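You operate a simulated robot arm through the tools that you are given. There is no shell and no other tool.

Carry out the task below with a simulated robot arm. There is one attempt and no reset: what you move stays moved.

JOB
Swap the orange divider in the deep crate for the blue one.
Fine: same slot; the old one into a free gap of the divider rack; lid off to the table, then back on.

The check looks at the end state, three seconds after you hand in, the way a careful person would. Anything else that was tipped, shoved, dropped, spilled or broken makes it a failure. A push-on lid holds only when it is set on centred and level and pressed home; a screw cap is set on level and turned clockwise until tight.

ROBOT AND FRAMES
A 6-joint arm with a two-finger gripper, fixed in place. Base frame: the origin is on the floor under the middle of its stand, x ahead of it, y to its left, z up. Lengths are in m, angles in degrees, forces in N, time in s.
It reaches about 1.637 m from its shoulder. Its first joint turns from -166.0 to 166.0 degrees. Payload 3.43 kg.
The TCP is the grasp point between the finger pads, 0.02 m short of the fingertips. In the tool frame z runs along the fingers and y along their closing line. The gripper opens to 0.19 m; its body begins 0.248 m behind the TCP.
Orientation is that of the tool frame in the base frame, as a unit quaternion [x, y, z, w]. With the fingers straight down and closing along the base's y, the tool's x points along the base's -x, its y along +y and its z along -z.

CONTROLS
- The arm moves only by the tool apply_moves. Its argument "moves" is one flat list of numbers, 7 for each row, row after row: the gripper command, from -1 (shut) to 1 (fully open), values between in proportion, then the shift along the base's x, y, z in units of 250 mm (1.0 is 250 mm), then the turn, a rotation vector about the base's x, y, z in units of 120 degrees (1.0 is 120 degrees). In form: [gripper, x, y, z, rx, ry, rz, gripper, x, y, z, rx, ry, rz, ...]. A call has 1 to 20 rows; each row is the pose to reach, as a shift and turn from the pose commanded when the call began. A call with a number of a shift or a turn outside -1 to 1 is refused whole. Rows are played at 5 a second. More than 0.05 m and 8.6 degrees between two rows, or a gripper value outside its range, and nothing of the call is played. Where a pose cannot be reached the arm comes as near as it can. A force on the tool above 40 N (or 10 N above the force at the start of the call, whichever is more), or a blocked arm, ends the call early, and 0.2 s more pass. Each finger travels about 0.045 m/s and halts on what it meets, pressing with about 36 N; the grip force reading is that of the motor and also rises with nothing between the fingers. The clock runs only during rows and for 0.2 s after the last one: add rows that repeat a pose to give the fingers time. The reply holds the time, the measured pose of the TCP, the force on the tool along the base axes, the opening and the grip force, in the units named above and with some noise, with the torque about the TCP (base axes, N m) and any sound that the robot's microphone picked up.
- Cameras (640 x 400 px; columns grow to the right, rows downward): "scene" is fixed at [0.4019, -0.5042, 1.4465]; the picture's right is [0.60, -0.80, 0.00], its down [-0.48, -0.36, -0.80] and it looks along [0.64, 0.48, -0.59] (base axes); focal length 257 px, centre (320, 200). "wrist" rides on the gripper at [0.071, -0.009, -0.288] in the tool frame; the picture's right is [0.12, 0.99, 0.00], its down [-0.96, 0.12, -0.25] and it looks along [-0.25, 0.03, 0.97] (tool axes); focal length 261 px, centre (320, 200). There is no depth. A picture from a camera that has moved, and an enlarged one, comes with that camera's place and axes in the base frame and with its lens. The place of the scene camera against the robot may be out by one fixed shift of up to 0.012 m in any direction.
- snapshot(camera): a new picture of that camera. It takes no simulated time.
- slide_trunk(by): slides the trunk up (or, below 0, down) by that many m; the arm rides with it, the base frame stays. It gives what a move gives, with no picture.
- zoom(camera, box): a new picture of the part [left, top, right, bottom] of that camera's present view, enlarged. It takes no simulated time.
- hand_in(): hands the job in; it is judged then, once.

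Places have to be worked out from the pictures, the camera data and where the tool is seen. Open the gripper and draw the arm clear of the work before you hand the job in, unless the task says otherwise.

The tools are called after ">>>" as a command line: name --argument value ..., lists and objects as JSON in quotes. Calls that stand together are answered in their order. apply_moves: Moves the arm, as the interface text tells. Its arguments: {"type":"object","properties":{"moves":{"type":"array"}},"required":["moves"]} The other tools are called the same way: slide_trunk (by) moves the trunk up or down; snapshot (camera) takes a picture; zoom (camera, box) takes an enlarged picture of a part of a camera's view; hand_in () hands the job in.

At the start:

```text
time_s: 0.0
tool_pos: [0.5761, 0.1216, 1.2923]
tcp_rot: [0.001, 1.0, 0.0, -0.001]
force: [-0.8, 0.2, 0.9]
ft_torque: [0.01, 0.03, 0.03]
opening: 0.1899
grasp_force: 0.1
trunk travel left (down, up): [-0.175, 0.065]
```

scene: 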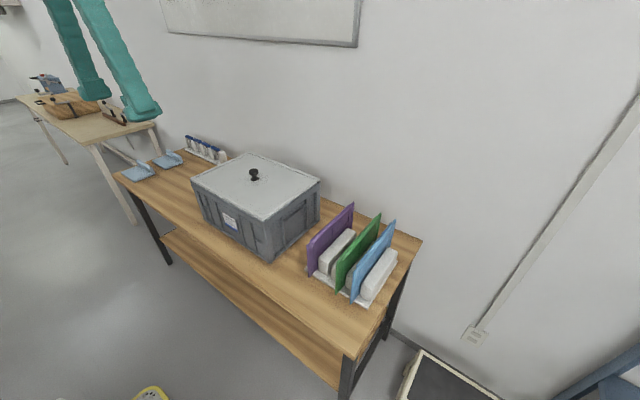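
wrist: 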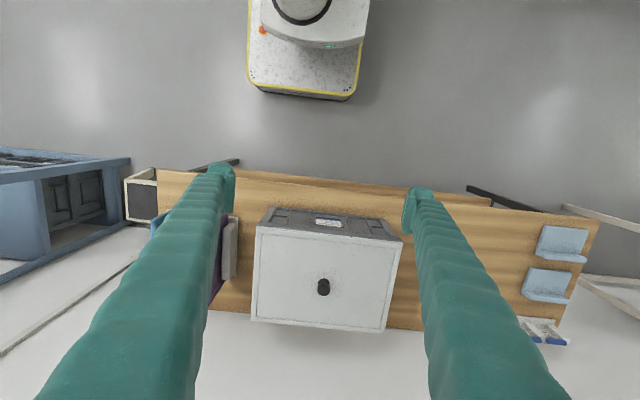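

I'll start by looking closer at the crate, the rack and the rest of the table.

>>> zoom --camera "scene" --box '[170, 120, 330, 280]'

>>> zoom --camera "scene" --box '[280, 180, 440, 340]'

>>> zoom --camera "scene" --box '[100, 110, 260, 210]'

>>> zoom --camera "wrist" --box '[120, 140, 440, 340]'

```text
2.50 times, centred on (250, 200) of scene
camera zoom: at [0.4019, -0.5042, 1.4465], right [0.6, -0.8, 0.0], down [-0.48, -0.36, -0.8], along [0.64, 0.48, -0.59], focal length 642 px, centre (495, 200)
```

zoom: 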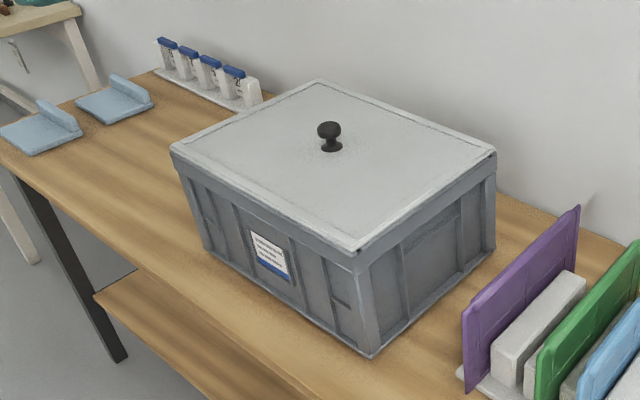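

```text
2.50 times, centred on (360, 260) of scene
camera zoom: at [0.4019, -0.5042, 1.4465], right [0.6, -0.8, 0.0], down [-0.48, -0.36, -0.8], along [0.64, 0.48, -0.59], focal length 642 px, centre (220, 50)
```

zoom: 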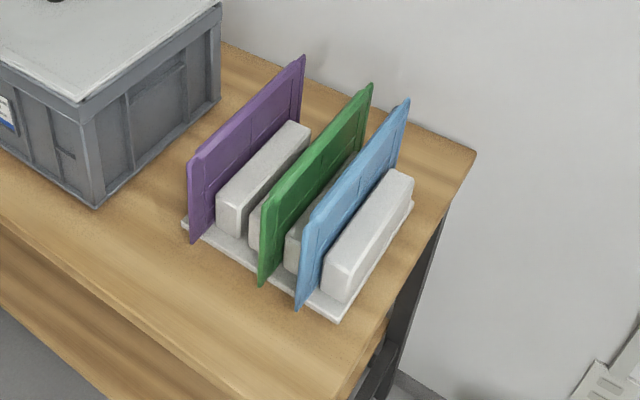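

```text
4.00 times, centred on (180, 160) of scene
camera zoom: at [0.4019, -0.5042, 1.4465], right [0.6, -0.8, 0.0], down [-0.48, -0.36, -0.8], along [0.64, 0.48, -0.59], focal length 1027 px, centre (880, 360)
```

zoom: 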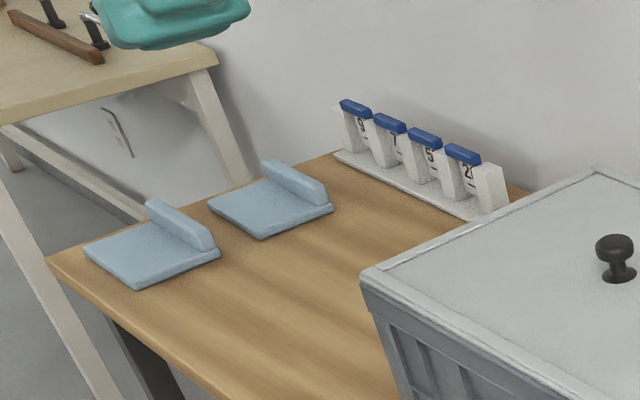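

```text
2.00 times, centred on (280, 240) of wrist
camera zoom: at [0.5051, 0.113, 1.5807], right [-0.12, 0.99, 0.0], down [0.96, 0.11, 0.25], along [0.25, 0.03, -0.97], focal length 521 px, centre (400, 120)
```

zoom: 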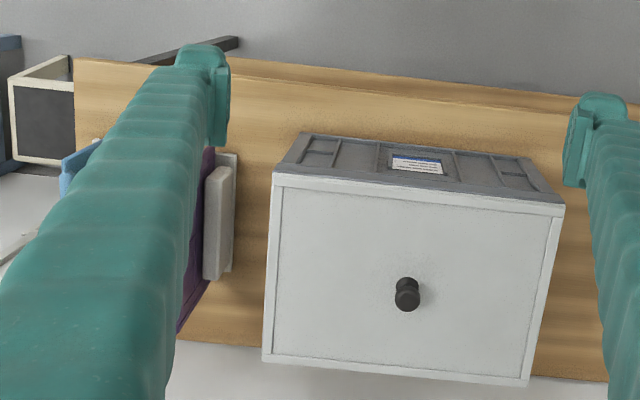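

The knob looks to be near (0.90, 0.17, 0.96), with the lid about 0.40 × 0.29 m at z ≈ 0.93 and the table at z ≈ 0.72. I'll move over the crate, keeping height, to measure it better from the wrist camera.

>>> apply_moves --moves '[1, 0.167, 0.032, 0, 0, 0, 0, 1, 0.333, 0.064, 0, 0, 0, 0, 1, 0.5, 0.096, 0, 0, 0, 0, 1, 0.667, 0.128, 0, 0, 0, 0, 1, 0.833, 0.16, 0, 0, 0, 0, 1, 0.98, 0.192, 0, 0, 0, 0, 1, 0.98, 0.192, 0, 0, 0, 0]'

>>> snapshot --camera "wrist"

>>> snapshot --camera "scene"

```text
time_s: 1.6
tool_pos: [0.8149, 0.1671, 1.2767]
tcp_rot: [0.0, 1.0, 0.002, 0.004]
force: [-0.1, 0.3, -0.5]
ft_torque: [-0.02, 0.07, -0.07]
opening: 0.19
grasp_force: 0.0
out of reach, approached as far as the arm can: row 6, 7
trunk travel left (down, up): [-0.175, 0.065]
```

```text
taken
camera wrist: at [0.7418, 0.158, 1.5653], right [-0.12, 0.99, 0.0], down [0.96, 0.11, 0.25], along [0.25, 0.03, -0.97], focal length 261 px, centre (320, 200)
```

wrist: 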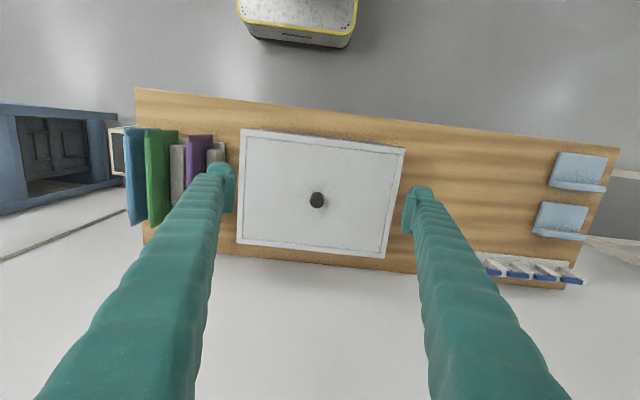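

```text
taken
```

scene: 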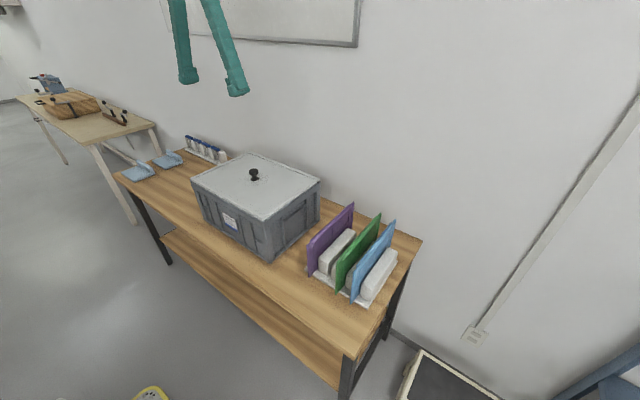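

The knob triangulates to about (0.900, 0.170, 0.96); this height is at the edge of reach, so lower is better. I'll zoom to measure the lid edges and the rack gaps.

>>> zoom --camera "wrist" --box '[100, 100, 260, 250]'

>>> zoom --camera "wrist" --box '[220, 110, 420, 270]'

>>> zoom --camera "wrist" --box '[400, 110, 640, 300]'

```text
2.67 times, centred on (180, 175) of wrist
camera zoom: at [0.7418, 0.158, 1.5653], right [-0.12, 0.99, 0.0], down [0.96, 0.11, 0.25], along [0.25, 0.03, -0.97], focal length 695 px, centre (693, 267)
```

zoom: 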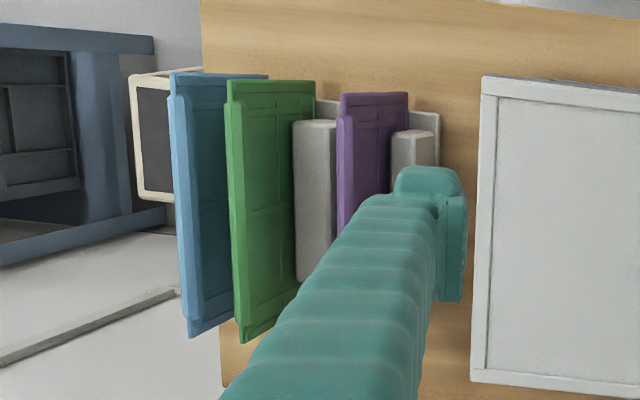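

```text
2.50 times, centred on (320, 190) of wrist
camera zoom: at [0.7418, 0.158, 1.5653], right [-0.12, 0.99, 0.0], down [0.96, 0.11, 0.25], along [0.25, 0.03, -0.97], focal length 652 px, centre (320, 225)
```

zoom: 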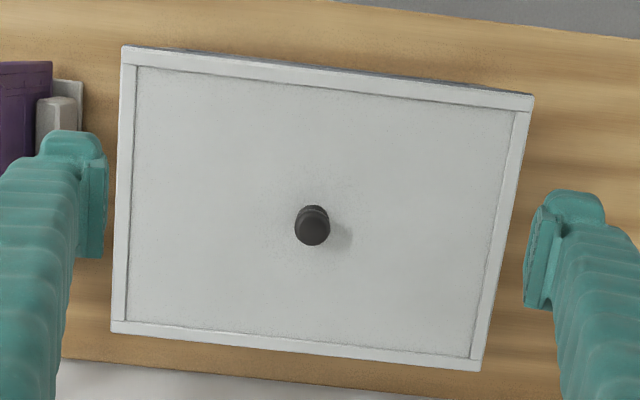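

```text
2.11 times, centred on (520, 205) of wrist
camera zoom: at [0.7418, 0.158, 1.5653], right [-0.12, 0.99, 0.0], down [0.96, 0.11, 0.25], along [0.25, 0.03, -0.97], focal length 549 px, centre (-101, 190)
```

zoom: 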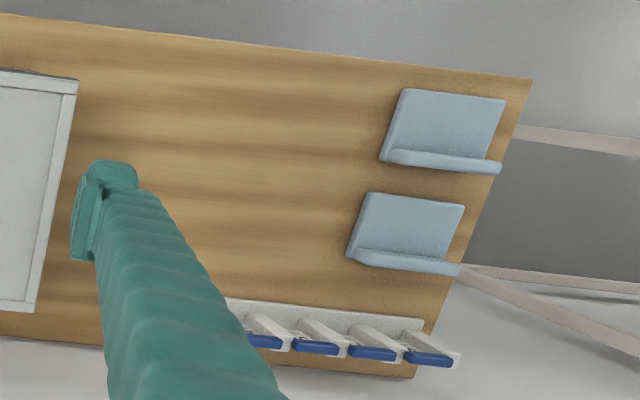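

The lid is centred at about (0.899, 0.169) with almost no yaw. In the rack the dividers sit at y ≈ -0.169 (purple), -0.273 (green) and -0.325 (blue), leaving a free gap at y ≈ -0.221. I'll descend over the knob and partly close the fingers.

>>> apply_moves --moves '[0.6, 0, 0, -0.16, 0, 0, 0, 0.2, 0, 0, -0.32, 0, 0, 0, 0, 0.1, 0, -0.48, 0, 0, 0, -0.1, 0.2, 0, -0.64, 0, 0, 0, -0.1, 0.3, 0, -0.8, 0, 0, 0, -0.1, 0.3, 0, -0.85, 0, 0, 0, -0.1, 0.3, 0, -0.85, 0, 0, 0]'

>>> snapshot --camera "wrist"

>>> snapshot --camera "scene"

```text
time_s: 3.2
tool_pos: [0.8895, 0.1674, 1.0673]
tcp_rot: [0.001, 1.0, 0.001, 0.0]
force: [0.0, -0.9, -0.5]
ft_torque: [-0.01, 0.0, 0.04]
opening: 0.0856
grasp_force: 0.2
trunk travel left (down, up): [-0.175, 0.065]
```

```text
taken
camera wrist: at [0.818, 0.1586, 1.3544], right [-0.12, 0.99, 0.0], down [0.96, 0.11, 0.25], along [0.25, 0.03, -0.97], focal length 261 px, centre (320, 200)
```

wrist: 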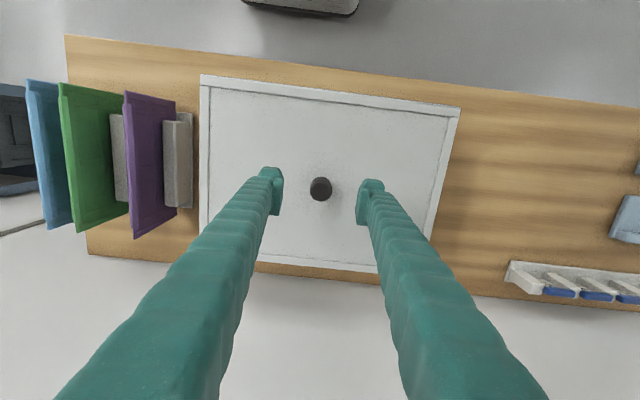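

```text
taken
```

scene: 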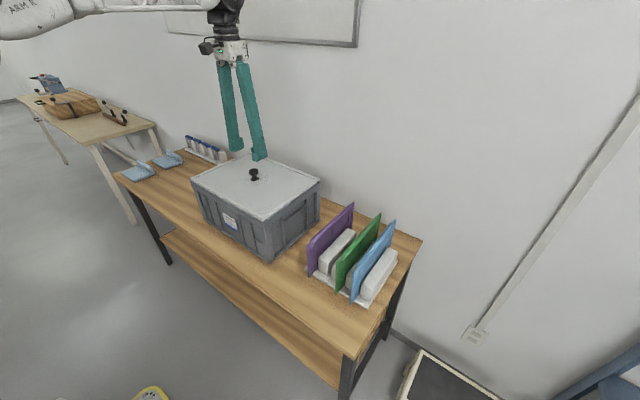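

The knob at z ≈ 0.965 projects to (0.900, 0.170); I need +0.010 in x and +0.0026 in y. I'll go down to z ≈ 0.99 and check from the side.

>>> apply_moves --moves '[-0.2, 0.042, 0.01, -0.1, 0, 0, 0, -0.3, 0.042, 0.01, -0.2, 0, 0, 0, -0.3, 0.042, 0.01, -0.3, 0, 0, 0, -0.3, 0.042, 0.01, -0.3, 0, 0, 0]'

>>> zoom --camera "wrist" --box '[240, 140, 400, 240]'

>>> zoom --camera "scene" --box '[205, 130, 301, 190]'

```text
time_s: 4.2
tool_pos: [0.8988, 0.1709, 0.991]
tcp_rot: [0.001, 1.0, 0.0, 0.001]
force: [0.6, -0.7, -0.9]
ft_torque: [0.0, -0.02, 0.0]
opening: 0.0663
grasp_force: 0.1
trunk travel left (down, up): [-0.175, 0.065]
```

```text
4.00 times, centred on (320, 190) of wrist
camera zoom: at [0.8282, 0.1618, 1.2789], right [-0.12, 0.99, 0.0], down [0.96, 0.11, 0.25], along [0.25, 0.03, -0.97], focal length 1043 px, centre (320, 240)
```

zoom: 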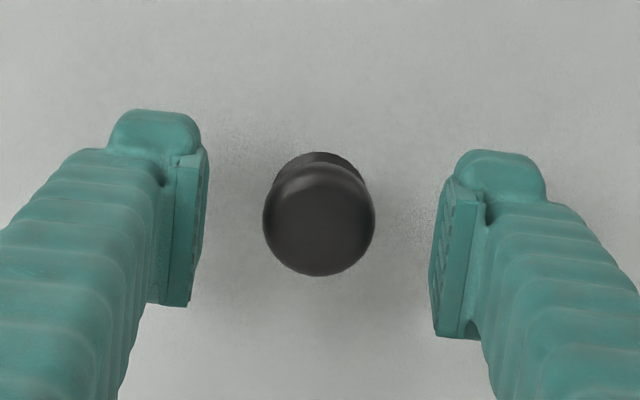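

```text
6.67 times, centred on (253, 160) of scene
camera zoom: at [0.4019, -0.5042, 1.4465], right [0.6, -0.8, 0.0], down [-0.48, -0.36, -0.8], along [0.64, 0.48, -0.59], focal length 1712 px, centre (767, 467)
```

zoom: 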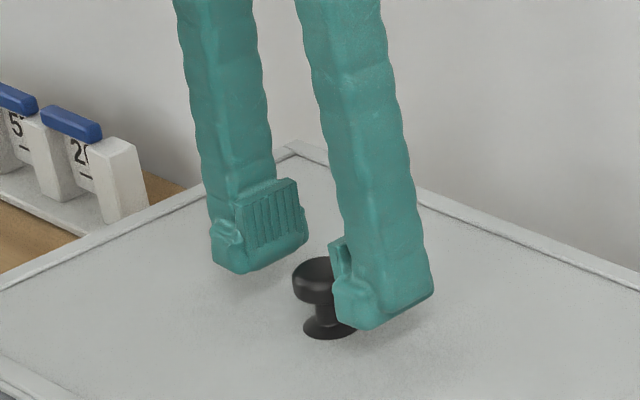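

Fingers straddle the knob (head ≈ 0.034 m wide, its top at z ≈ 0.975 and the lid at ≈ 0.935). I'll go down 0.028 m, shift x by +0.003 m, and close.

>>> apply_moves --moves '[-0.3, 0.012, -0.002, -0.06, 0, 0, 0, -0.3, 0.012, -0.002, -0.112, 0, 0, 0, -0.3, 0.012, -0.002, -0.112, 0, 0, 0, -1, 0.012, -0.002, -0.112, 0, 0, 0, -1, 0.012, -0.002, -0.112, 0, 0, 0, -1, 0.012, -0.002, -0.112, 0, 0, 0, -1, 0.012, -0.002, -0.112, 0, 0, 0, -1, 0.012, -0.002, -0.112, 0, 0, 0, -1, 0.012, -0.002, -0.112, 0, 0, 0]'

>>> zoom --camera "wrist" --box '[240, 140, 400, 240]'

>>> zoom --camera "scene" --box '[205, 130, 301, 190]'

```text
time_s: 4.9
tool_pos: [0.9023, 0.1705, 0.9686]
tcp_rot: [0.001, 1.0, 0.001, 0.005]
force: [-4.3, -1.2, 18.7]
ft_torque: [-0.32, 0.22, -0.02]
opening: 0.0667
grasp_force: 0.3
trunk travel left (down, up): [-0.175, 0.065]
stopped in row 3: the force on the tool passed its limit at 42 N (the readings are from after the stop); the commanded pose is now the measured one
```

```text
4.00 times, centred on (320, 190) of wrist
camera zoom: at [0.8297, 0.1611, 1.2566], right [-0.12, 0.99, 0.0], down [0.96, 0.11, 0.26], along [0.25, 0.03, -0.97], focal length 1043 px, centre (320, 240)
```

zoom: 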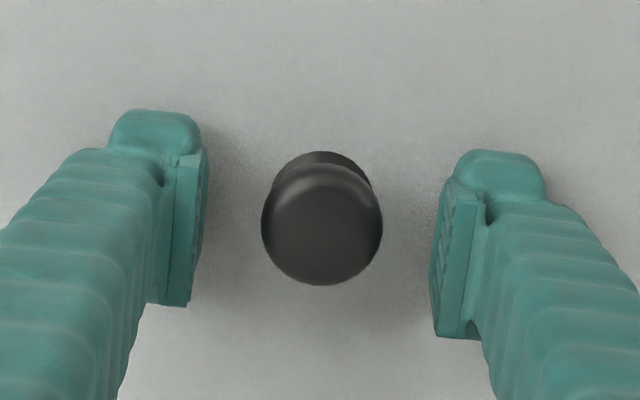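

```text
6.67 times, centred on (253, 160) of scene
camera zoom: at [0.4019, -0.5042, 1.4465], right [0.6, -0.8, 0.0], down [-0.48, -0.36, -0.8], along [0.64, 0.48, -0.59], focal length 1712 px, centre (767, 467)
```

zoom: 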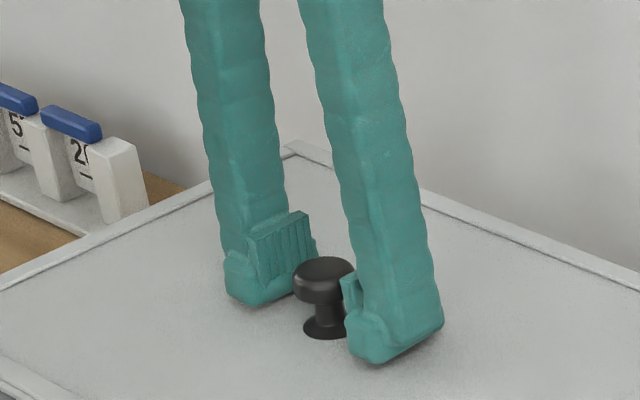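

The tips touched the lid at TCP z ≈ 0.969, so the lid top is at about 0.949. I'll raise 8 mm, take out the small tilt, and close on the knob head.

>>> apply_moves --moves '[-0.3, 0, 0, 0.032, 0, 0.0048, 0, -0.3, 0, 0, 0.032, 0, 0.0048, 0, -0.6, 0, 0, 0.032, 0, 0.0048, 0, -1, 0, 0, 0.032, 0, 0.0048, 0, -1, 0, 0, 0.032, 0, 0.0048, 0, -1, 0, 0, 0.032, 0, 0.0048, 0, -1, 0, 0, 0.032, 0, 0.0048, 0, -1, 0, 0, 0.032, 0, 0.0048, 0]'

>>> zoom --camera "wrist" --box '[240, 140, 400, 240]'

>>> zoom --camera "scene" --box '[205, 130, 301, 190]'

```text
time_s: 6.7
tool_pos: [0.9055, 0.1704, 0.9734]
tcp_rot: [0.002, 1.0, 0.001, -0.001]
force: [0.4, 0.6, 0.0]
ft_torque: [0.04, -0.01, 0.01]
opening: 0.0301
grasp_force: 35.8
trunk travel left (down, up): [-0.175, 0.065]
```

```text
4.00 times, centred on (320, 190) of wrist
camera zoom: at [0.8341, 0.1612, 1.263], right [-0.12, 0.99, 0.0], down [0.96, 0.11, 0.24], along [0.24, 0.03, -0.97], focal length 1043 px, centre (320, 240)
```

zoom: 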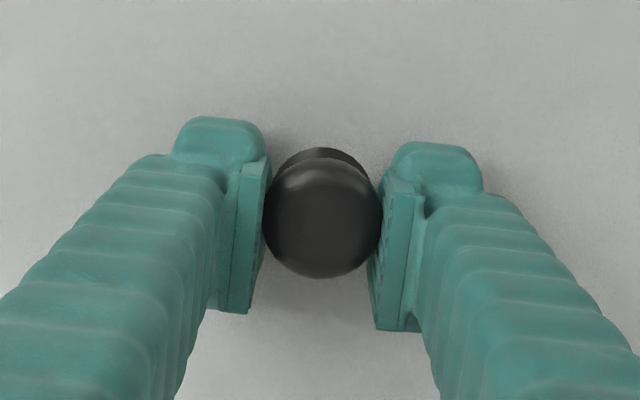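

```text
6.67 times, centred on (253, 160) of scene
camera zoom: at [0.4019, -0.5042, 1.4465], right [0.6, -0.8, 0.0], down [-0.48, -0.36, -0.8], along [0.64, 0.48, -0.59], focal length 1712 px, centre (767, 467)
```

zoom: 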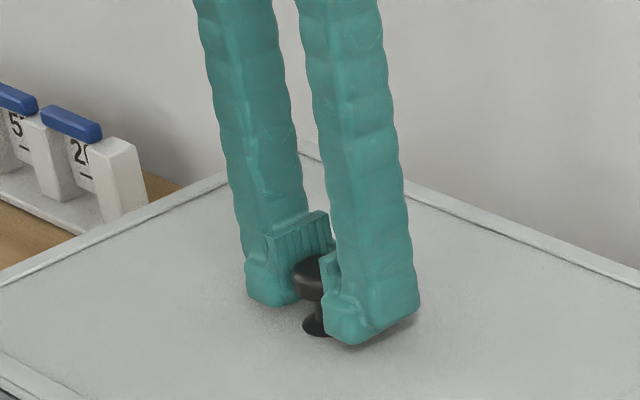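

The knob is gripped (0.030 m, 36 N). I'll lift slowly and straight up to see how the lid releases.

>>> apply_moves --moves '[-1, 0, 0, 0.02, 0, 0, 0, -1, 0, 0, 0.04, 0, 0, 0, -1, 0, 0, 0.06, 0, 0, 0, -1, 0, 0, 0.08, 0, 0, 0, -1, 0, 0, 0.12, 0, 0, 0, -1, 0, 0, 0.16, 0, 0, 0]'

>>> snapshot --camera "scene"

>>> zoom --camera "wrist" --box '[240, 140, 400, 240]'

```text
time_s: 8.1
tool_pos: [0.9035, 0.1707, 1.0144]
tcp_rot: [0.001, 1.0, 0.001, -0.001]
force: [-0.3, 0.1, -3.1]
ft_torque: [0.0, -0.01, 0.01]
opening: 0.0298
grasp_force: 35.9
trunk travel left (down, up): [-0.175, 0.065]
```

```text
taken
```

scene: 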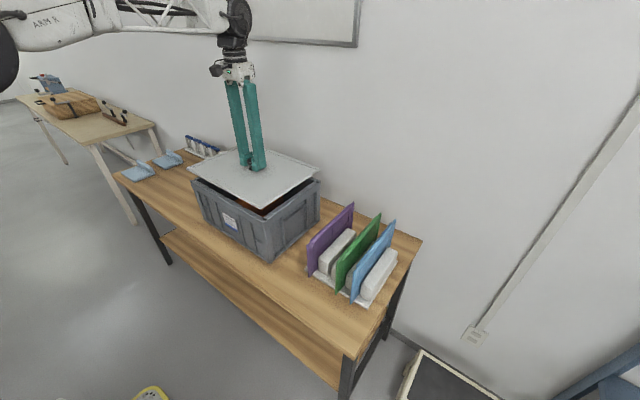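

```text
4.00 times, centred on (320, 190) of wrist
camera zoom: at [0.8342, 0.1612, 1.3029], right [-0.12, 0.99, 0.0], down [0.96, 0.11, 0.24], along [0.24, 0.03, -0.97], focal length 1043 px, centre (320, 240)
```

zoom: 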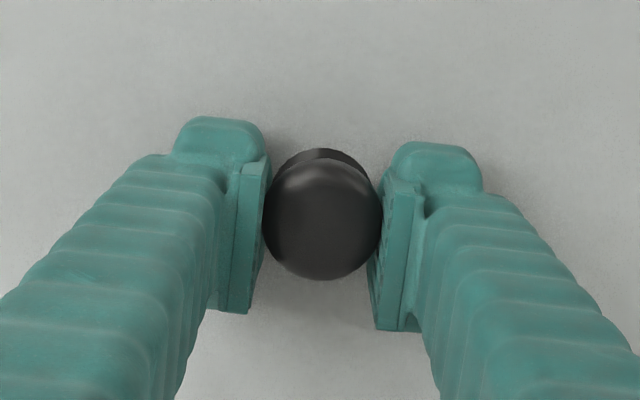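

The lid came off cleanly (about 3 N) and hangs level. The table between the crate (y < 0.37) and the trays (y > 0.91) is free, so I'll carry the lid to about (0.86, 0.635), raised a bit more.

>>> apply_moves --moves '[-1, 0, 0, 0.1, 0, 0, 0, -1, 0, 0.12, 0.12, 0, 0, 0, -1, -0.02, 0.26, 0.12, 0, 0, 0, -1, -0.04, 0.4, 0.12, 0, 0, 0, -1, -0.06, 0.54, 0.12, 0, 0, 0, -1, -0.08, 0.68, 0.12, 0, 0, 0, -1, -0.1, 0.82, 0.12, 0, 0, 0, -1, -0.1, 0.96, 0.12, 0, 0, 0, -1, -0.1, 0.96, 0.12, 0, 0, 0]'

>>> apply_moves --moves '[-1, -0.02, 0.14, 0, 0, 0, 0, -1, -0.04, 0.28, 0, 0, 0, 0, -1, -0.06, 0.42, 0, 0, 0, 0, -1, -0.07, 0.56, 0, 0, 0, 0, -1, -0.07, 0.7, 0, 0, 0, 0, -1, -0.07, 0.84, 0, 0, 0, 0, -1, -0.07, 0.9, 0, 0, 0, 0, -1, -0.07, 0.9, 0, 0, 0, 0]'

>>> snapshot --camera "scene"

>>> snapshot --camera "wrist"

```text
time_s: 10.1
tool_pos: [0.8792, 0.4095, 1.0436]
tcp_rot: [0.001, 1.0, 0.001, -0.001]
force: [0.3, 1.0, -3.0]
ft_torque: [-0.01, 0.0, 0.0]
opening: 0.0302
grasp_force: 36.2
trunk travel left (down, up): [-0.175, 0.065]
```

```text
time_s: 11.9
tool_pos: [0.8601, 0.6354, 1.0455]
tcp_rot: [0.001, 1.0, -0.001, -0.002]
force: [-0.3, 0.4, -2.7]
ft_torque: [-0.03, -0.01, 0.03]
opening: 0.0303
grasp_force: 36.1
trunk travel left (down, up): [-0.175, 0.065]
```

```text
taken
```

scene: 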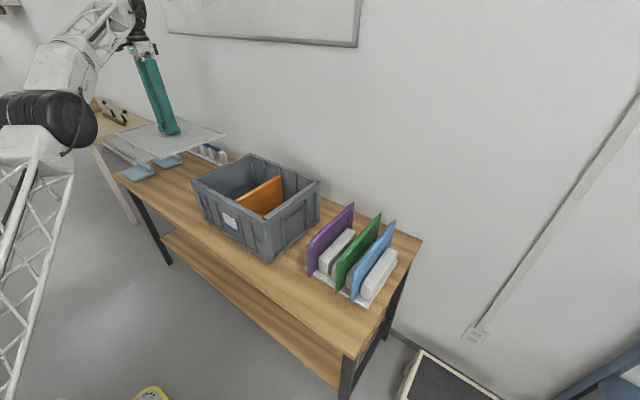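

```text
taken
camera wrist: at [0.7903, 0.6271, 1.3328], right [-0.12, 0.99, 0.0], down [0.96, 0.11, 0.24], along [0.24, 0.03, -0.97], focal length 261 px, centre (320, 200)
```

wrist: 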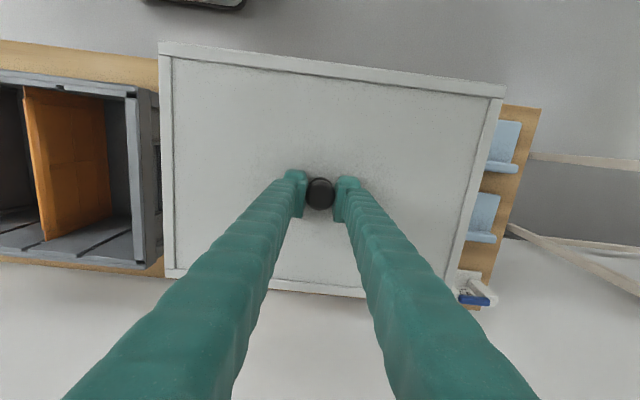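

The orange divider is visible in the crate, standing in the x–z plane like those in the rack. The lid is above free table; I'll lower it most of the way, then look.

>>> apply_moves --moves '[-1, 0, 0, -0.15, 0, 0, 0, -1, 0, 0, -0.3, 0, 0, 0, -1, 0, 0, -0.45, 0, 0, 0, -1, 0, 0, -0.6, 0, 0, 0, -1, 0, 0, -0.75, 0, 0, 0, -1, 0, 0, -0.84, 0, 0, 0, -1, 0, 0, -0.84, 0, 0, 0]'

>>> zoom --camera "scene" --box '[80, 90, 240, 190]'

>>> snapshot --camera "wrist"

```text
time_s: 13.5
tool_pos: [0.8611, 0.6359, 0.8344]
tcp_rot: [0.002, 1.0, 0.001, -0.002]
force: [-0.6, -0.1, -3.3]
ft_torque: [-0.05, -0.02, -0.03]
opening: 0.03
grasp_force: 36.4
trunk travel left (down, up): [-0.175, 0.065]
```

```text
4.00 times, centred on (160, 140) of scene
camera zoom: at [0.4019, -0.5042, 1.4465], right [0.6, -0.8, 0.0], down [-0.48, -0.36, -0.8], along [0.64, 0.48, -0.59], focal length 1027 px, centre (960, 440)
```

zoom: 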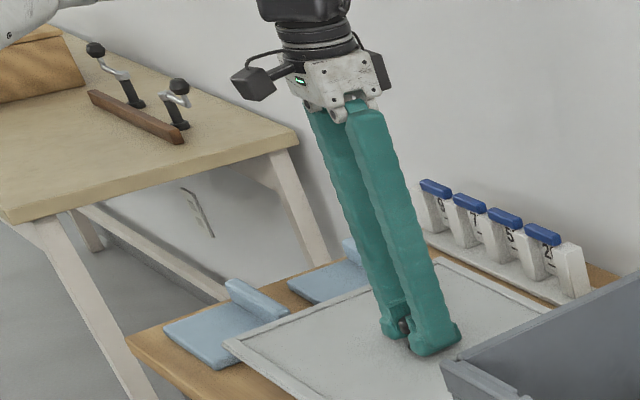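

```text
taken
camera wrist: at [0.7914, 0.6269, 1.1225], right [-0.12, 0.99, 0.0], down [0.96, 0.11, 0.24], along [0.24, 0.03, -0.97], focal length 261 px, centre (320, 200)
```

wrist: 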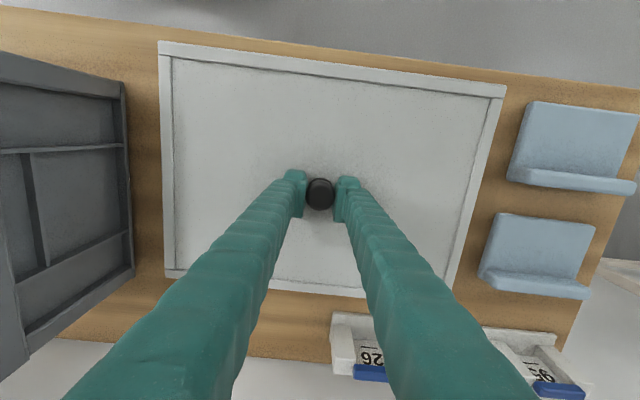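

All is clear around the lid. I'll lower in small steps watching the force.

>>> apply_moves --moves '[-1, 0, 0, -0.03, 0, 0, 0, -1, 0, 0, -0.06, 0, 0, 0, -1, 0, 0, -0.09, 0, 0, 0, -1, 0, 0, -0.12, 0, 0, 0, -1, 0, 0, -0.14, 0, 0, 0, -1, 0, 0, -0.16, 0, 0, 0, -1, 0, 0, -0.18, 0, 0, 0]'

>>> zoom --camera "scene" --box '[80, 120, 240, 220]'

```text
time_s: 15.1
tool_pos: [0.861, 0.6351, 0.7884]
tcp_rot: [0.001, 1.0, 0.001, -0.001]
force: [1.1, -0.4, -3.1]
ft_torque: [0.01, 0.0, -0.01]
opening: 0.03
grasp_force: 36.0
trunk travel left (down, up): [-0.175, 0.065]
```

```text
4.00 times, centred on (160, 170) of scene
camera zoom: at [0.4019, -0.5042, 1.4465], right [0.6, -0.8, 0.0], down [-0.48, -0.36, -0.8], along [0.64, 0.48, -0.59], focal length 1027 px, centre (960, 320)
```

zoom: 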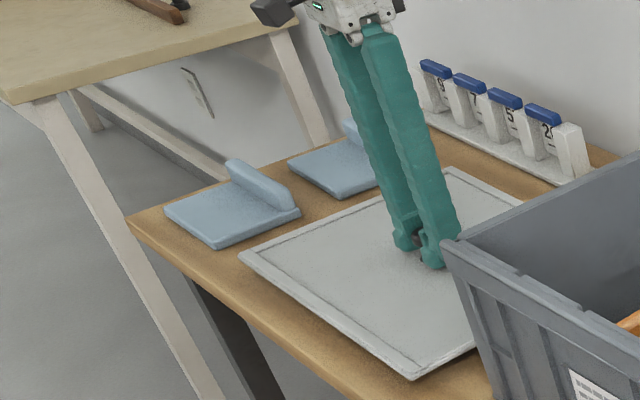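

Still in free air at TCP z ≈ 0.788. I'll keep lowering in 4 mm steps until contact shows.

>>> apply_moves --moves '[-1, 0, 0, -0.016, 0, 0, 0, -1, 0, 0, -0.032, 0, 0, 0, -1, 0, 0, -0.048, 0, 0, 0, -1, 0, 0, -0.064, 0, 0, 0, -1, 0, 0, -0.08, 0, 0, 0]'

```text
time_s: 16.4
tool_pos: [0.8618, 0.6358, 0.7776]
tcp_rot: [0.001, 1.0, 0.003, 0.002]
force: [-2.7, -2.6, 20.1]
ft_torque: [-0.53, 0.47, -0.1]
opening: 0.03
grasp_force: 35.4
trunk travel left (down, up): [-0.175, 0.065]
stopped in row 5: the force on the tool passed its limit at 44 N (the readings are from after the stop); the commanded pose is now the measured one
```

The lid rests on the table (contact at TCP z ≈ 0.778). I'll ease the load, open the fingers and rise straight up.

>>> apply_moves --moves '[-1, 0, 0, 0.006, 0, 0, 0, -0.6, 0, 0, 0.006, 0, 0, 0, -0.4, 0, 0, 0.006, 0, 0, 0, -0.3, 0, 0, 0.006, 0, 0, 0, -0.3, 0, 0, 0.006, 0, 0, 0, -0.3, 0, 0, 0.006, 0, 0, 0, -0.3, 0, 0, 0.06, 0, 0, 0, -0.3, 0, 0, 0.16, 0, 0, 0, -0.3, 0, 0, 0.32, 0, 0, 0, -0.3, 0, 0, 0.48, 0, 0, 0, -0.3, 0, 0, 0.66, 0, 0, 0, -0.3, 0, 0, 0.84, 0, 0, 0, -0.3, 0, 0, 0.96, 0, 0, 0, -0.3, 0, 0, 0.96, 0, 0, 0]'

>>> snapshot --camera "scene"

>>> snapshot --camera "wrist"

```text
time_s: 19.4
tool_pos: [0.8631, 0.6364, 1.0156]
tcp_rot: [0.001, 1.0, 0.002, 0.0]
force: [0.3, 0.2, -0.8]
ft_torque: [-0.01, 0.01, 0.0]
opening: 0.0664
grasp_force: 0.1
trunk travel left (down, up): [-0.175, 0.065]
```

```text
taken
```

scene: 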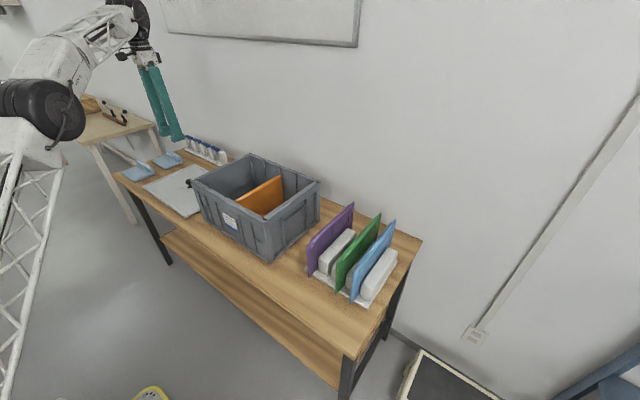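

```text
taken
camera wrist: at [0.7913, 0.6267, 1.3045], right [-0.12, 0.99, 0.0], down [0.96, 0.11, 0.25], along [0.25, 0.03, -0.97], focal length 261 px, centre (320, 200)
```

wrist: 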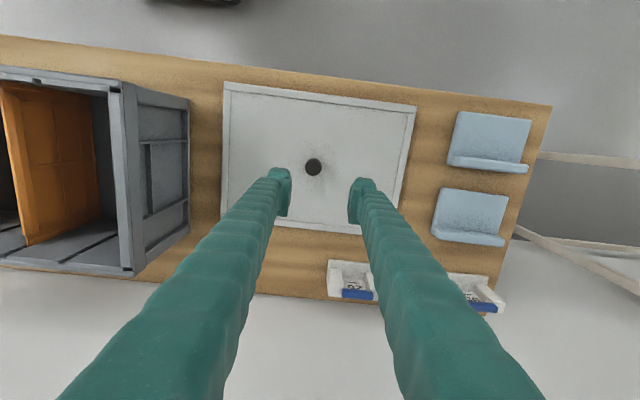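

The lid lies flat on the table. Now I'll move back over the crate at safe height to look inside.

>>> apply_moves --moves '[0, 0, 0, 0.15, 0, 0, 0, 0.4, 0, -0.1, 0.3, 0, 0, 0, 0.8, 0, -0.25, 0.36, 0, 0, 0, 1, 0, -0.4, 0.36, 0, 0, 0, 1, 0, -0.55, 0.36, 0, 0, 0, 1, 0, -0.7, 0.36, 0, 0, 0, 1, 0, -0.85, 0.36, 0, 0, 0, 1, 0, -0.98, 0.36, 0, 0, 0]'

>>> apply_moves --moves '[1, 0, -0.15, 0, 0, 0, 0, 1, 0, -0.3, 0, 0, 0, 0, 1, 0, -0.45, 0, 0, 0, 0, 1, 0, -0.6, 0, 0, 0, 0, 1, 0, -0.75, 0, 0, 0, 0, 1, 0, -0.88, 0, 0, 0, 0, 1, 0, -0.88, 0, 0, 0, 0]'

>>> snapshot --camera "wrist"

>>> zoom --camera "scene" --box '[180, 140, 340, 270]'

```text
time_s: 21.1
tool_pos: [0.8621, 0.3902, 1.1065]
tcp_rot: [0.001, 1.0, 0.002, 0.0]
force: [-0.5, 0.5, 0.4]
ft_torque: [-0.1, -0.01, 0.01]
opening: 0.1901
grasp_force: 0.0
out of reach, approached as far as the arm can: row 2
trunk travel left (down, up): [-0.175, 0.065]
```

```text
time_s: 22.8
tool_pos: [0.8613, 0.172, 1.1052]
tcp_rot: [0.002, 1.0, 0.003, 0.0]
force: [-0.3, 0.5, -0.5]
ft_torque: [0.0, 0.04, -0.02]
opening: 0.1901
grasp_force: 0.0
trunk travel left (down, up): [-0.175, 0.065]
```

```text
taken
camera wrist: at [0.7906, 0.1616, 1.3929], right [-0.12, 0.99, 0.0], down [0.96, 0.11, 0.25], along [0.25, 0.03, -0.97], focal length 261 px, centre (320, 200)
```

wrist: 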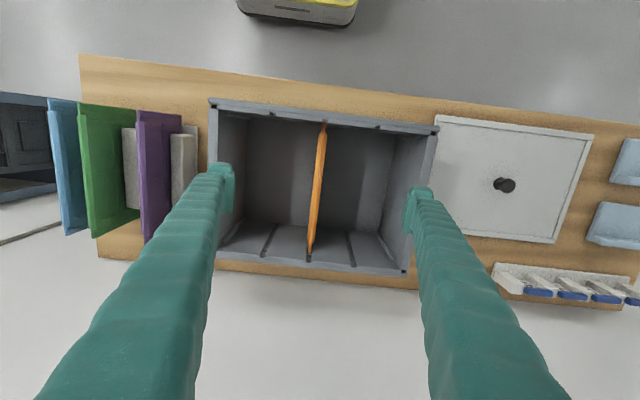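

```text
3.08 times, centred on (260, 205) of scene
camera zoom: at [0.4019, -0.5042, 1.4465], right [0.6, -0.8, 0.0], down [-0.48, -0.36, -0.8], along [0.64, 0.48, -0.59], focal length 790 px, centre (505, 185)
```

zoom: 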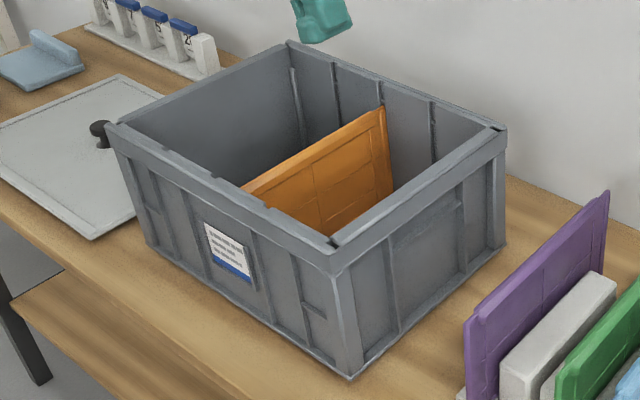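

>>> zoom --camera "wrist" --box '[200, 90, 440, 280]'

>>> zoom --camera "wrist" --box '[270, 200, 370, 270]'

>>> zoom --camera "wrist" --box '[280, 95, 380, 165]'

>>> zoom --camera "wrist" --box '[40, 85, 220, 245]'

```text
2.11 times, centred on (320, 185) of wrist
camera zoom: at [0.7906, 0.1616, 1.3929], right [-0.12, 0.99, 0.0], down [0.96, 0.11, 0.25], along [0.25, 0.03, -0.97], focal length 549 px, centre (320, 232)
```

zoom: 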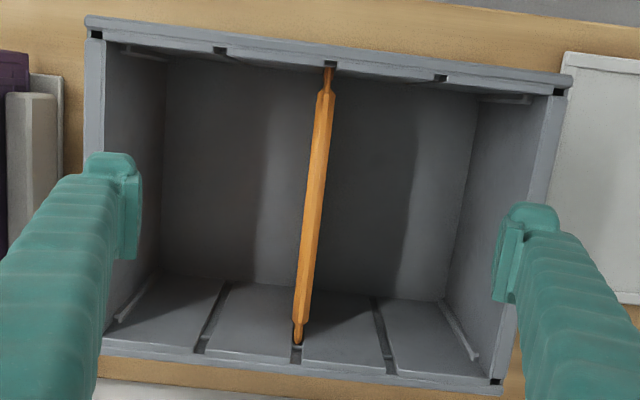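

```text
5.71 times, centred on (320, 235) of wrist
camera zoom: at [0.7906, 0.1616, 1.3929], right [-0.12, 0.99, 0.0], down [0.96, 0.11, 0.25], along [0.25, 0.03, -0.97], focal length 1489 px, centre (320, 0)
```

zoom: 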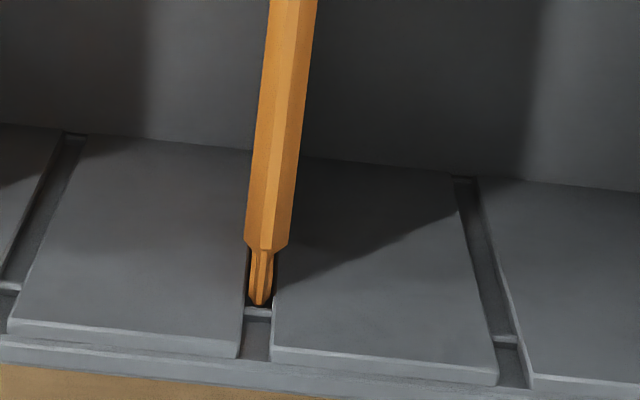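

```text
5.71 times, centred on (330, 130) of wrist
camera zoom: at [0.7906, 0.1616, 1.3929], right [-0.12, 0.99, 0.0], down [0.96, 0.11, 0.25], along [0.25, 0.03, -0.97], focal length 1489 px, centre (263, 600)
```

zoom: 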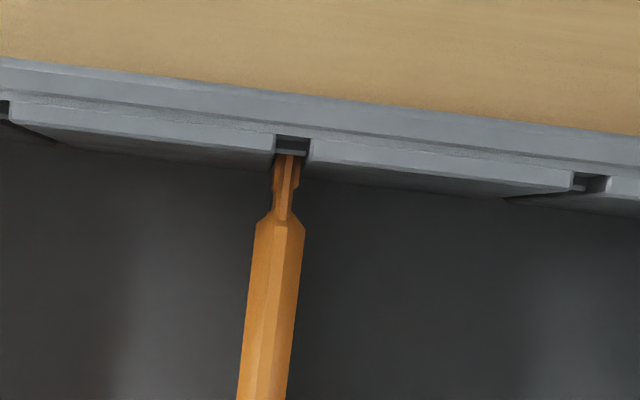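

```text
2.50 times, centred on (130, 165) of wrist
camera zoom: at [0.7906, 0.1616, 1.3929], right [-0.12, 0.99, 0.0], down [0.96, 0.11, 0.25], along [0.25, 0.03, -0.97], focal length 652 px, centre (795, 288)
```

zoom: 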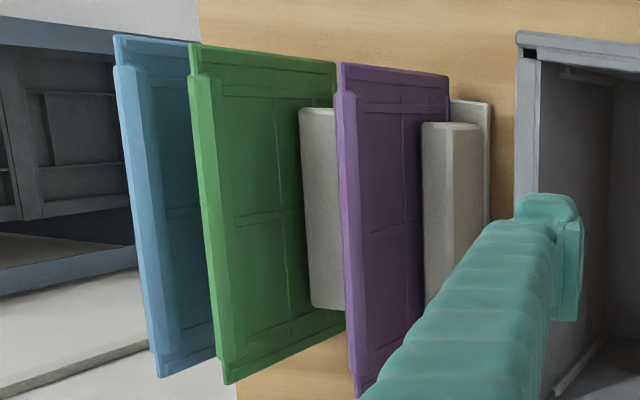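

The orange divider stands in the middle of three slots at y ≈ 0.168, its top about 0.035 m below the rim (z ≈ 0.905), about 15 mm thick with thinner end tongues. I'll move above its middle (x ≈ 0.896) with the fingers narrowed, and check the alignment.

>>> apply_moves --moves '[0.6, 0.05, -0.008, -0.1, 0, 0, 0, 0.2, 0.1, -0.016, -0.22, 0, 0, 0, -0.1, 0.14, -0.016, -0.34, 0, 0, 0, -0.37, 0.14, -0.016, -0.44, 0, 0, 0, -0.37, 0.14, -0.016, -0.5, 0, 0, 0, -0.37, 0.14, -0.016, -0.5, 0, 0, 0, -0.37, 0.14, -0.016, -0.5, 0, 0, 0]'

>>> snapshot --camera "wrist"

>>> zoom --camera "wrist" --box '[240, 140, 400, 240]'

>>> zoom --camera "scene" --box '[205, 130, 325, 205]'

```text
time_s: 24.4
tool_pos: [0.8963, 0.1666, 0.98]
tcp_rot: [0.001, 1.0, 0.002, 0.001]
force: [-0.3, -0.3, 0.7]
ft_torque: [0.04, 0.02, 0.02]
opening: 0.0597
grasp_force: 0.0
trunk travel left (down, up): [-0.175, 0.065]
```

```text
taken
camera wrist: at [0.8263, 0.1568, 1.2682], right [-0.12, 0.99, 0.0], down [0.96, 0.11, 0.25], along [0.25, 0.03, -0.97], focal length 261 px, centre (320, 200)
```

wrist: 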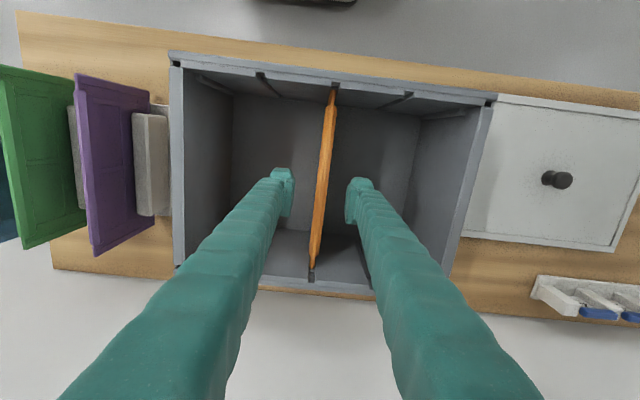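

```text
4.00 times, centred on (320, 190) of wrist
camera zoom: at [0.8263, 0.1568, 1.2682], right [-0.12, 0.99, 0.0], down [0.96, 0.11, 0.25], along [0.25, 0.03, -0.97], focal length 1043 px, centre (320, 240)
```

zoom: 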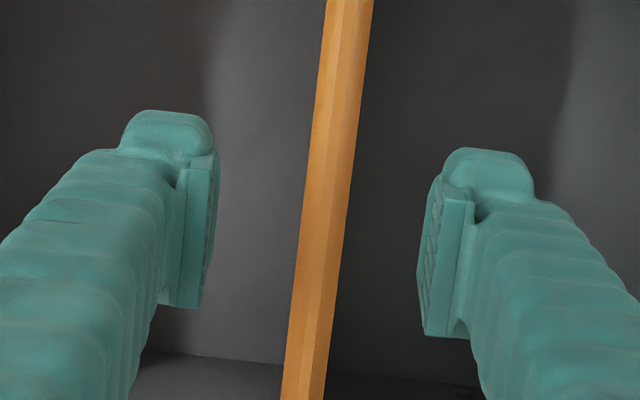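

```text
5.33 times, centred on (265, 168) of scene
camera zoom: at [0.4019, -0.5042, 1.4465], right [0.6, -0.8, 0.0], down [-0.48, -0.36, -0.8], along [0.64, 0.48, -0.59], focal length 1370 px, centre (613, 373)
```

zoom: 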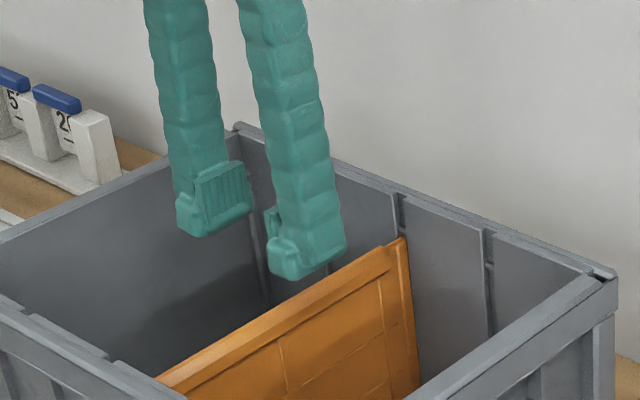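

The divider lies about 3 mm to +y of the finger midline (y ≈ 0.170), centred at x ≈ 0.898, yaw about zero. I'll correct and descend around its top edge.

>>> apply_moves --moves '[-0.37, 0.004, 0.0136, -0.08, 0, 0, 0, -0.37, 0.004, 0.0136, -0.16, 0, 0, 0, -0.37, 0.004, 0.0136, -0.24, 0, 0, 0, -0.37, 0.004, 0.0136, -0.3, 0, 0, 0, -0.37, 0.004, 0.0136, -0.344, 0, 0, 0, -0.37, 0.004, 0.0136, -0.344, 0, 0, 0]'

>>> zoom --camera "wrist" --box '[240, 140, 400, 240]'

>>> zoom --camera "scene" --box '[205, 130, 325, 205]'

```text
time_s: 25.8
tool_pos: [0.8988, 0.17, 0.893]
tcp_rot: [0.001, 1.0, 0.002, 0.0]
force: [0.0, 0.0, 0.3]
ft_torque: [-0.01, 0.02, 0.02]
opening: 0.0596
grasp_force: 0.0
trunk travel left (down, up): [-0.175, 0.065]
```

```text
4.00 times, centred on (320, 190) of wrist
camera zoom: at [0.827, 0.1604, 1.1822], right [-0.12, 0.99, 0.0], down [0.96, 0.11, 0.25], along [0.25, 0.03, -0.97], focal length 1043 px, centre (320, 240)
```

zoom: 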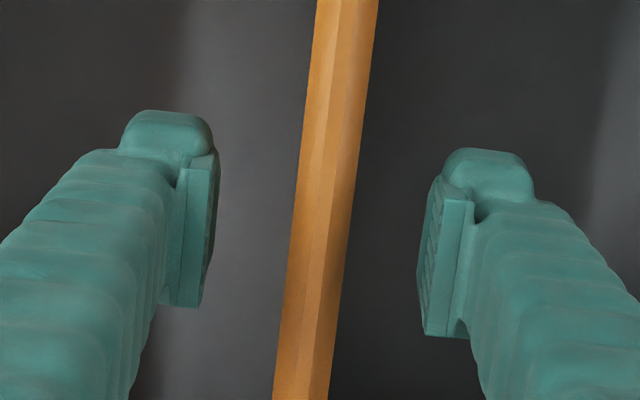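

```text
5.33 times, centred on (265, 168) of scene
camera zoom: at [0.4019, -0.5042, 1.4465], right [0.6, -0.8, 0.0], down [-0.48, -0.36, -0.8], along [0.64, 0.48, -0.59], focal length 1370 px, centre (613, 373)
```

zoom: 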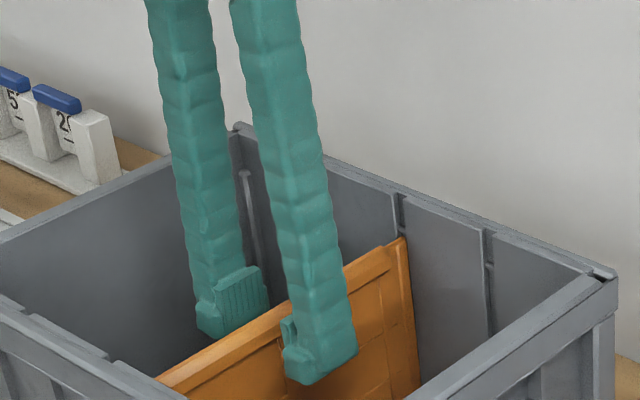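

The pads straddle the top rail with the TCP about 13 mm below its top edge. Closing now.

>>> apply_moves --moves '[-0.6, 0, 0, 0, 0, 0, 0, -1, 0, 0, 0, 0, 0, 0, -1, 0, 0, 0, 0, 0, 0, -1, 0, 0, 0, 0, 0, 0, -1, 0, 0, 0, 0, 0, 0, -1, 0, 0, 0, 0, 0, 0, -1, 0, 0, 0, 0, 0, 0]'

>>> zoom --camera "wrist" --box '[240, 140, 400, 240]'

>>> snapshot --camera "wrist"

```text
time_s: 27.4
tool_pos: [0.8979, 0.1708, 0.8936]
tcp_rot: [0.001, 1.0, 0.002, -0.001]
force: [0.9, 0.3, -0.3]
ft_torque: [0.01, 0.07, 0.04]
opening: 0.0147
grasp_force: 35.8
trunk travel left (down, up): [-0.175, 0.065]
```

```text
4.00 times, centred on (320, 190) of wrist
camera zoom: at [0.8271, 0.1604, 1.1822], right [-0.12, 0.99, 0.0], down [0.96, 0.11, 0.25], along [0.25, 0.03, -0.97], focal length 1043 px, centre (320, 240)
```

zoom: 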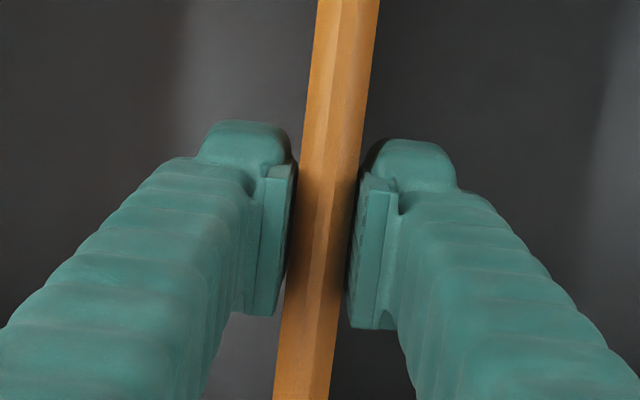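

```text
taken
camera wrist: at [0.8271, 0.1604, 1.1822], right [-0.12, 0.99, 0.0], down [0.96, 0.11, 0.25], along [0.25, 0.03, -0.97], focal length 261 px, centre (320, 200)
```

wrist: 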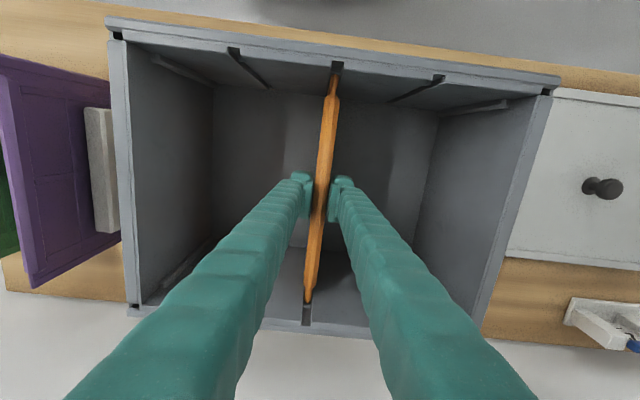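

Gripped at 0.0147 m, with reference pose TCP (0.898, 0.1708, 0.8936). I'll pull the divider straight up, checking for a jam.

>>> apply_moves --moves '[-1, 0, 0, 0.04, 0, 0, 0, -1, 0, 0, 0.08, 0, 0, 0, -1, 0, 0, 0.14, 0, 0, 0, -1, 0, 0, 0.2, 0, 0, 0]'

>>> zoom --camera "scene" --box '[180, 120, 340, 240]'

```text
time_s: 28.4
tool_pos: [0.8976, 0.1694, 0.9425]
tcp_rot: [0.001, 1.0, 0.002, 0.001]
force: [-0.1, -0.3, -1.3]
ft_torque: [-0.02, 0.02, 0.0]
opening: 0.0146
grasp_force: 36.1
trunk travel left (down, up): [-0.175, 0.065]
```

```text
3.33 times, centred on (260, 180) of scene
camera zoom: at [0.4019, -0.5042, 1.4465], right [0.6, -0.8, 0.0], down [-0.48, -0.36, -0.8], along [0.64, 0.48, -0.59], focal length 856 px, centre (520, 267)
```

zoom: 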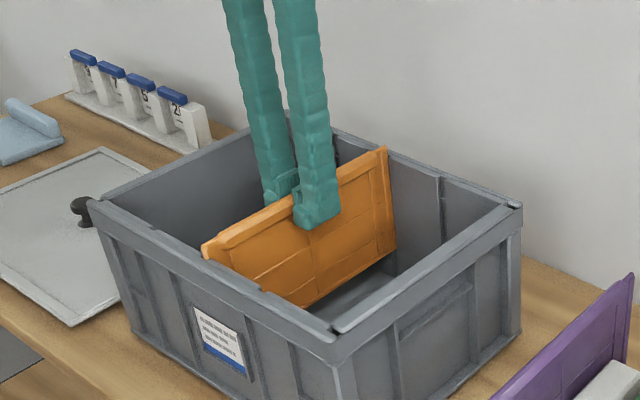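

It slides out freely (about 1 N). Continuing up until the divider's bottom clears the rim.

>>> apply_moves --moves '[-1, 0, 0, 0.1, 0, 0, 0, -1, 0, 0, 0.2, 0, 0, 0, -1, 0, 0, 0.3, 0, 0, 0, -1, 0, 0, 0.4, 0, 0, 0, -1, 0, 0, 0.5, 0, 0, 0, -1, 0, 0, 0.6, 0, 0, 0, -1, 0, 0, 0.7, 0, 0, 0, -1, 0, 0, 0.76, 0, 0, 0, -1, 0, 0, 0.76, 0, 0, 0]'

>>> snapshot --camera "scene"

>>> snapshot --camera "wrist"

```text
time_s: 30.4
tool_pos: [0.8983, 0.17, 1.1331]
tcp_rot: [0.0, 1.0, 0.003, -0.001]
force: [0.5, -0.8, -1.9]
ft_torque: [0.02, -0.01, 0.01]
opening: 0.0147
grasp_force: 35.8
trunk travel left (down, up): [-0.175, 0.065]
```

```text
taken
```

scene: 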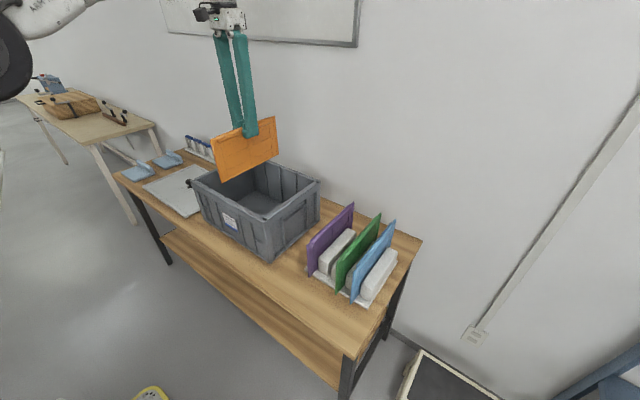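

```text
taken
camera wrist: at [0.8271, 0.1605, 1.4217], right [-0.12, 0.99, 0.0], down [0.96, 0.11, 0.25], along [0.25, 0.03, -0.97], focal length 261 px, centre (320, 200)
```

wrist: 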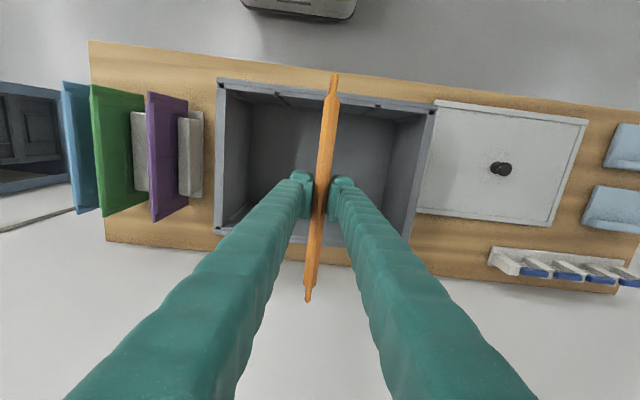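

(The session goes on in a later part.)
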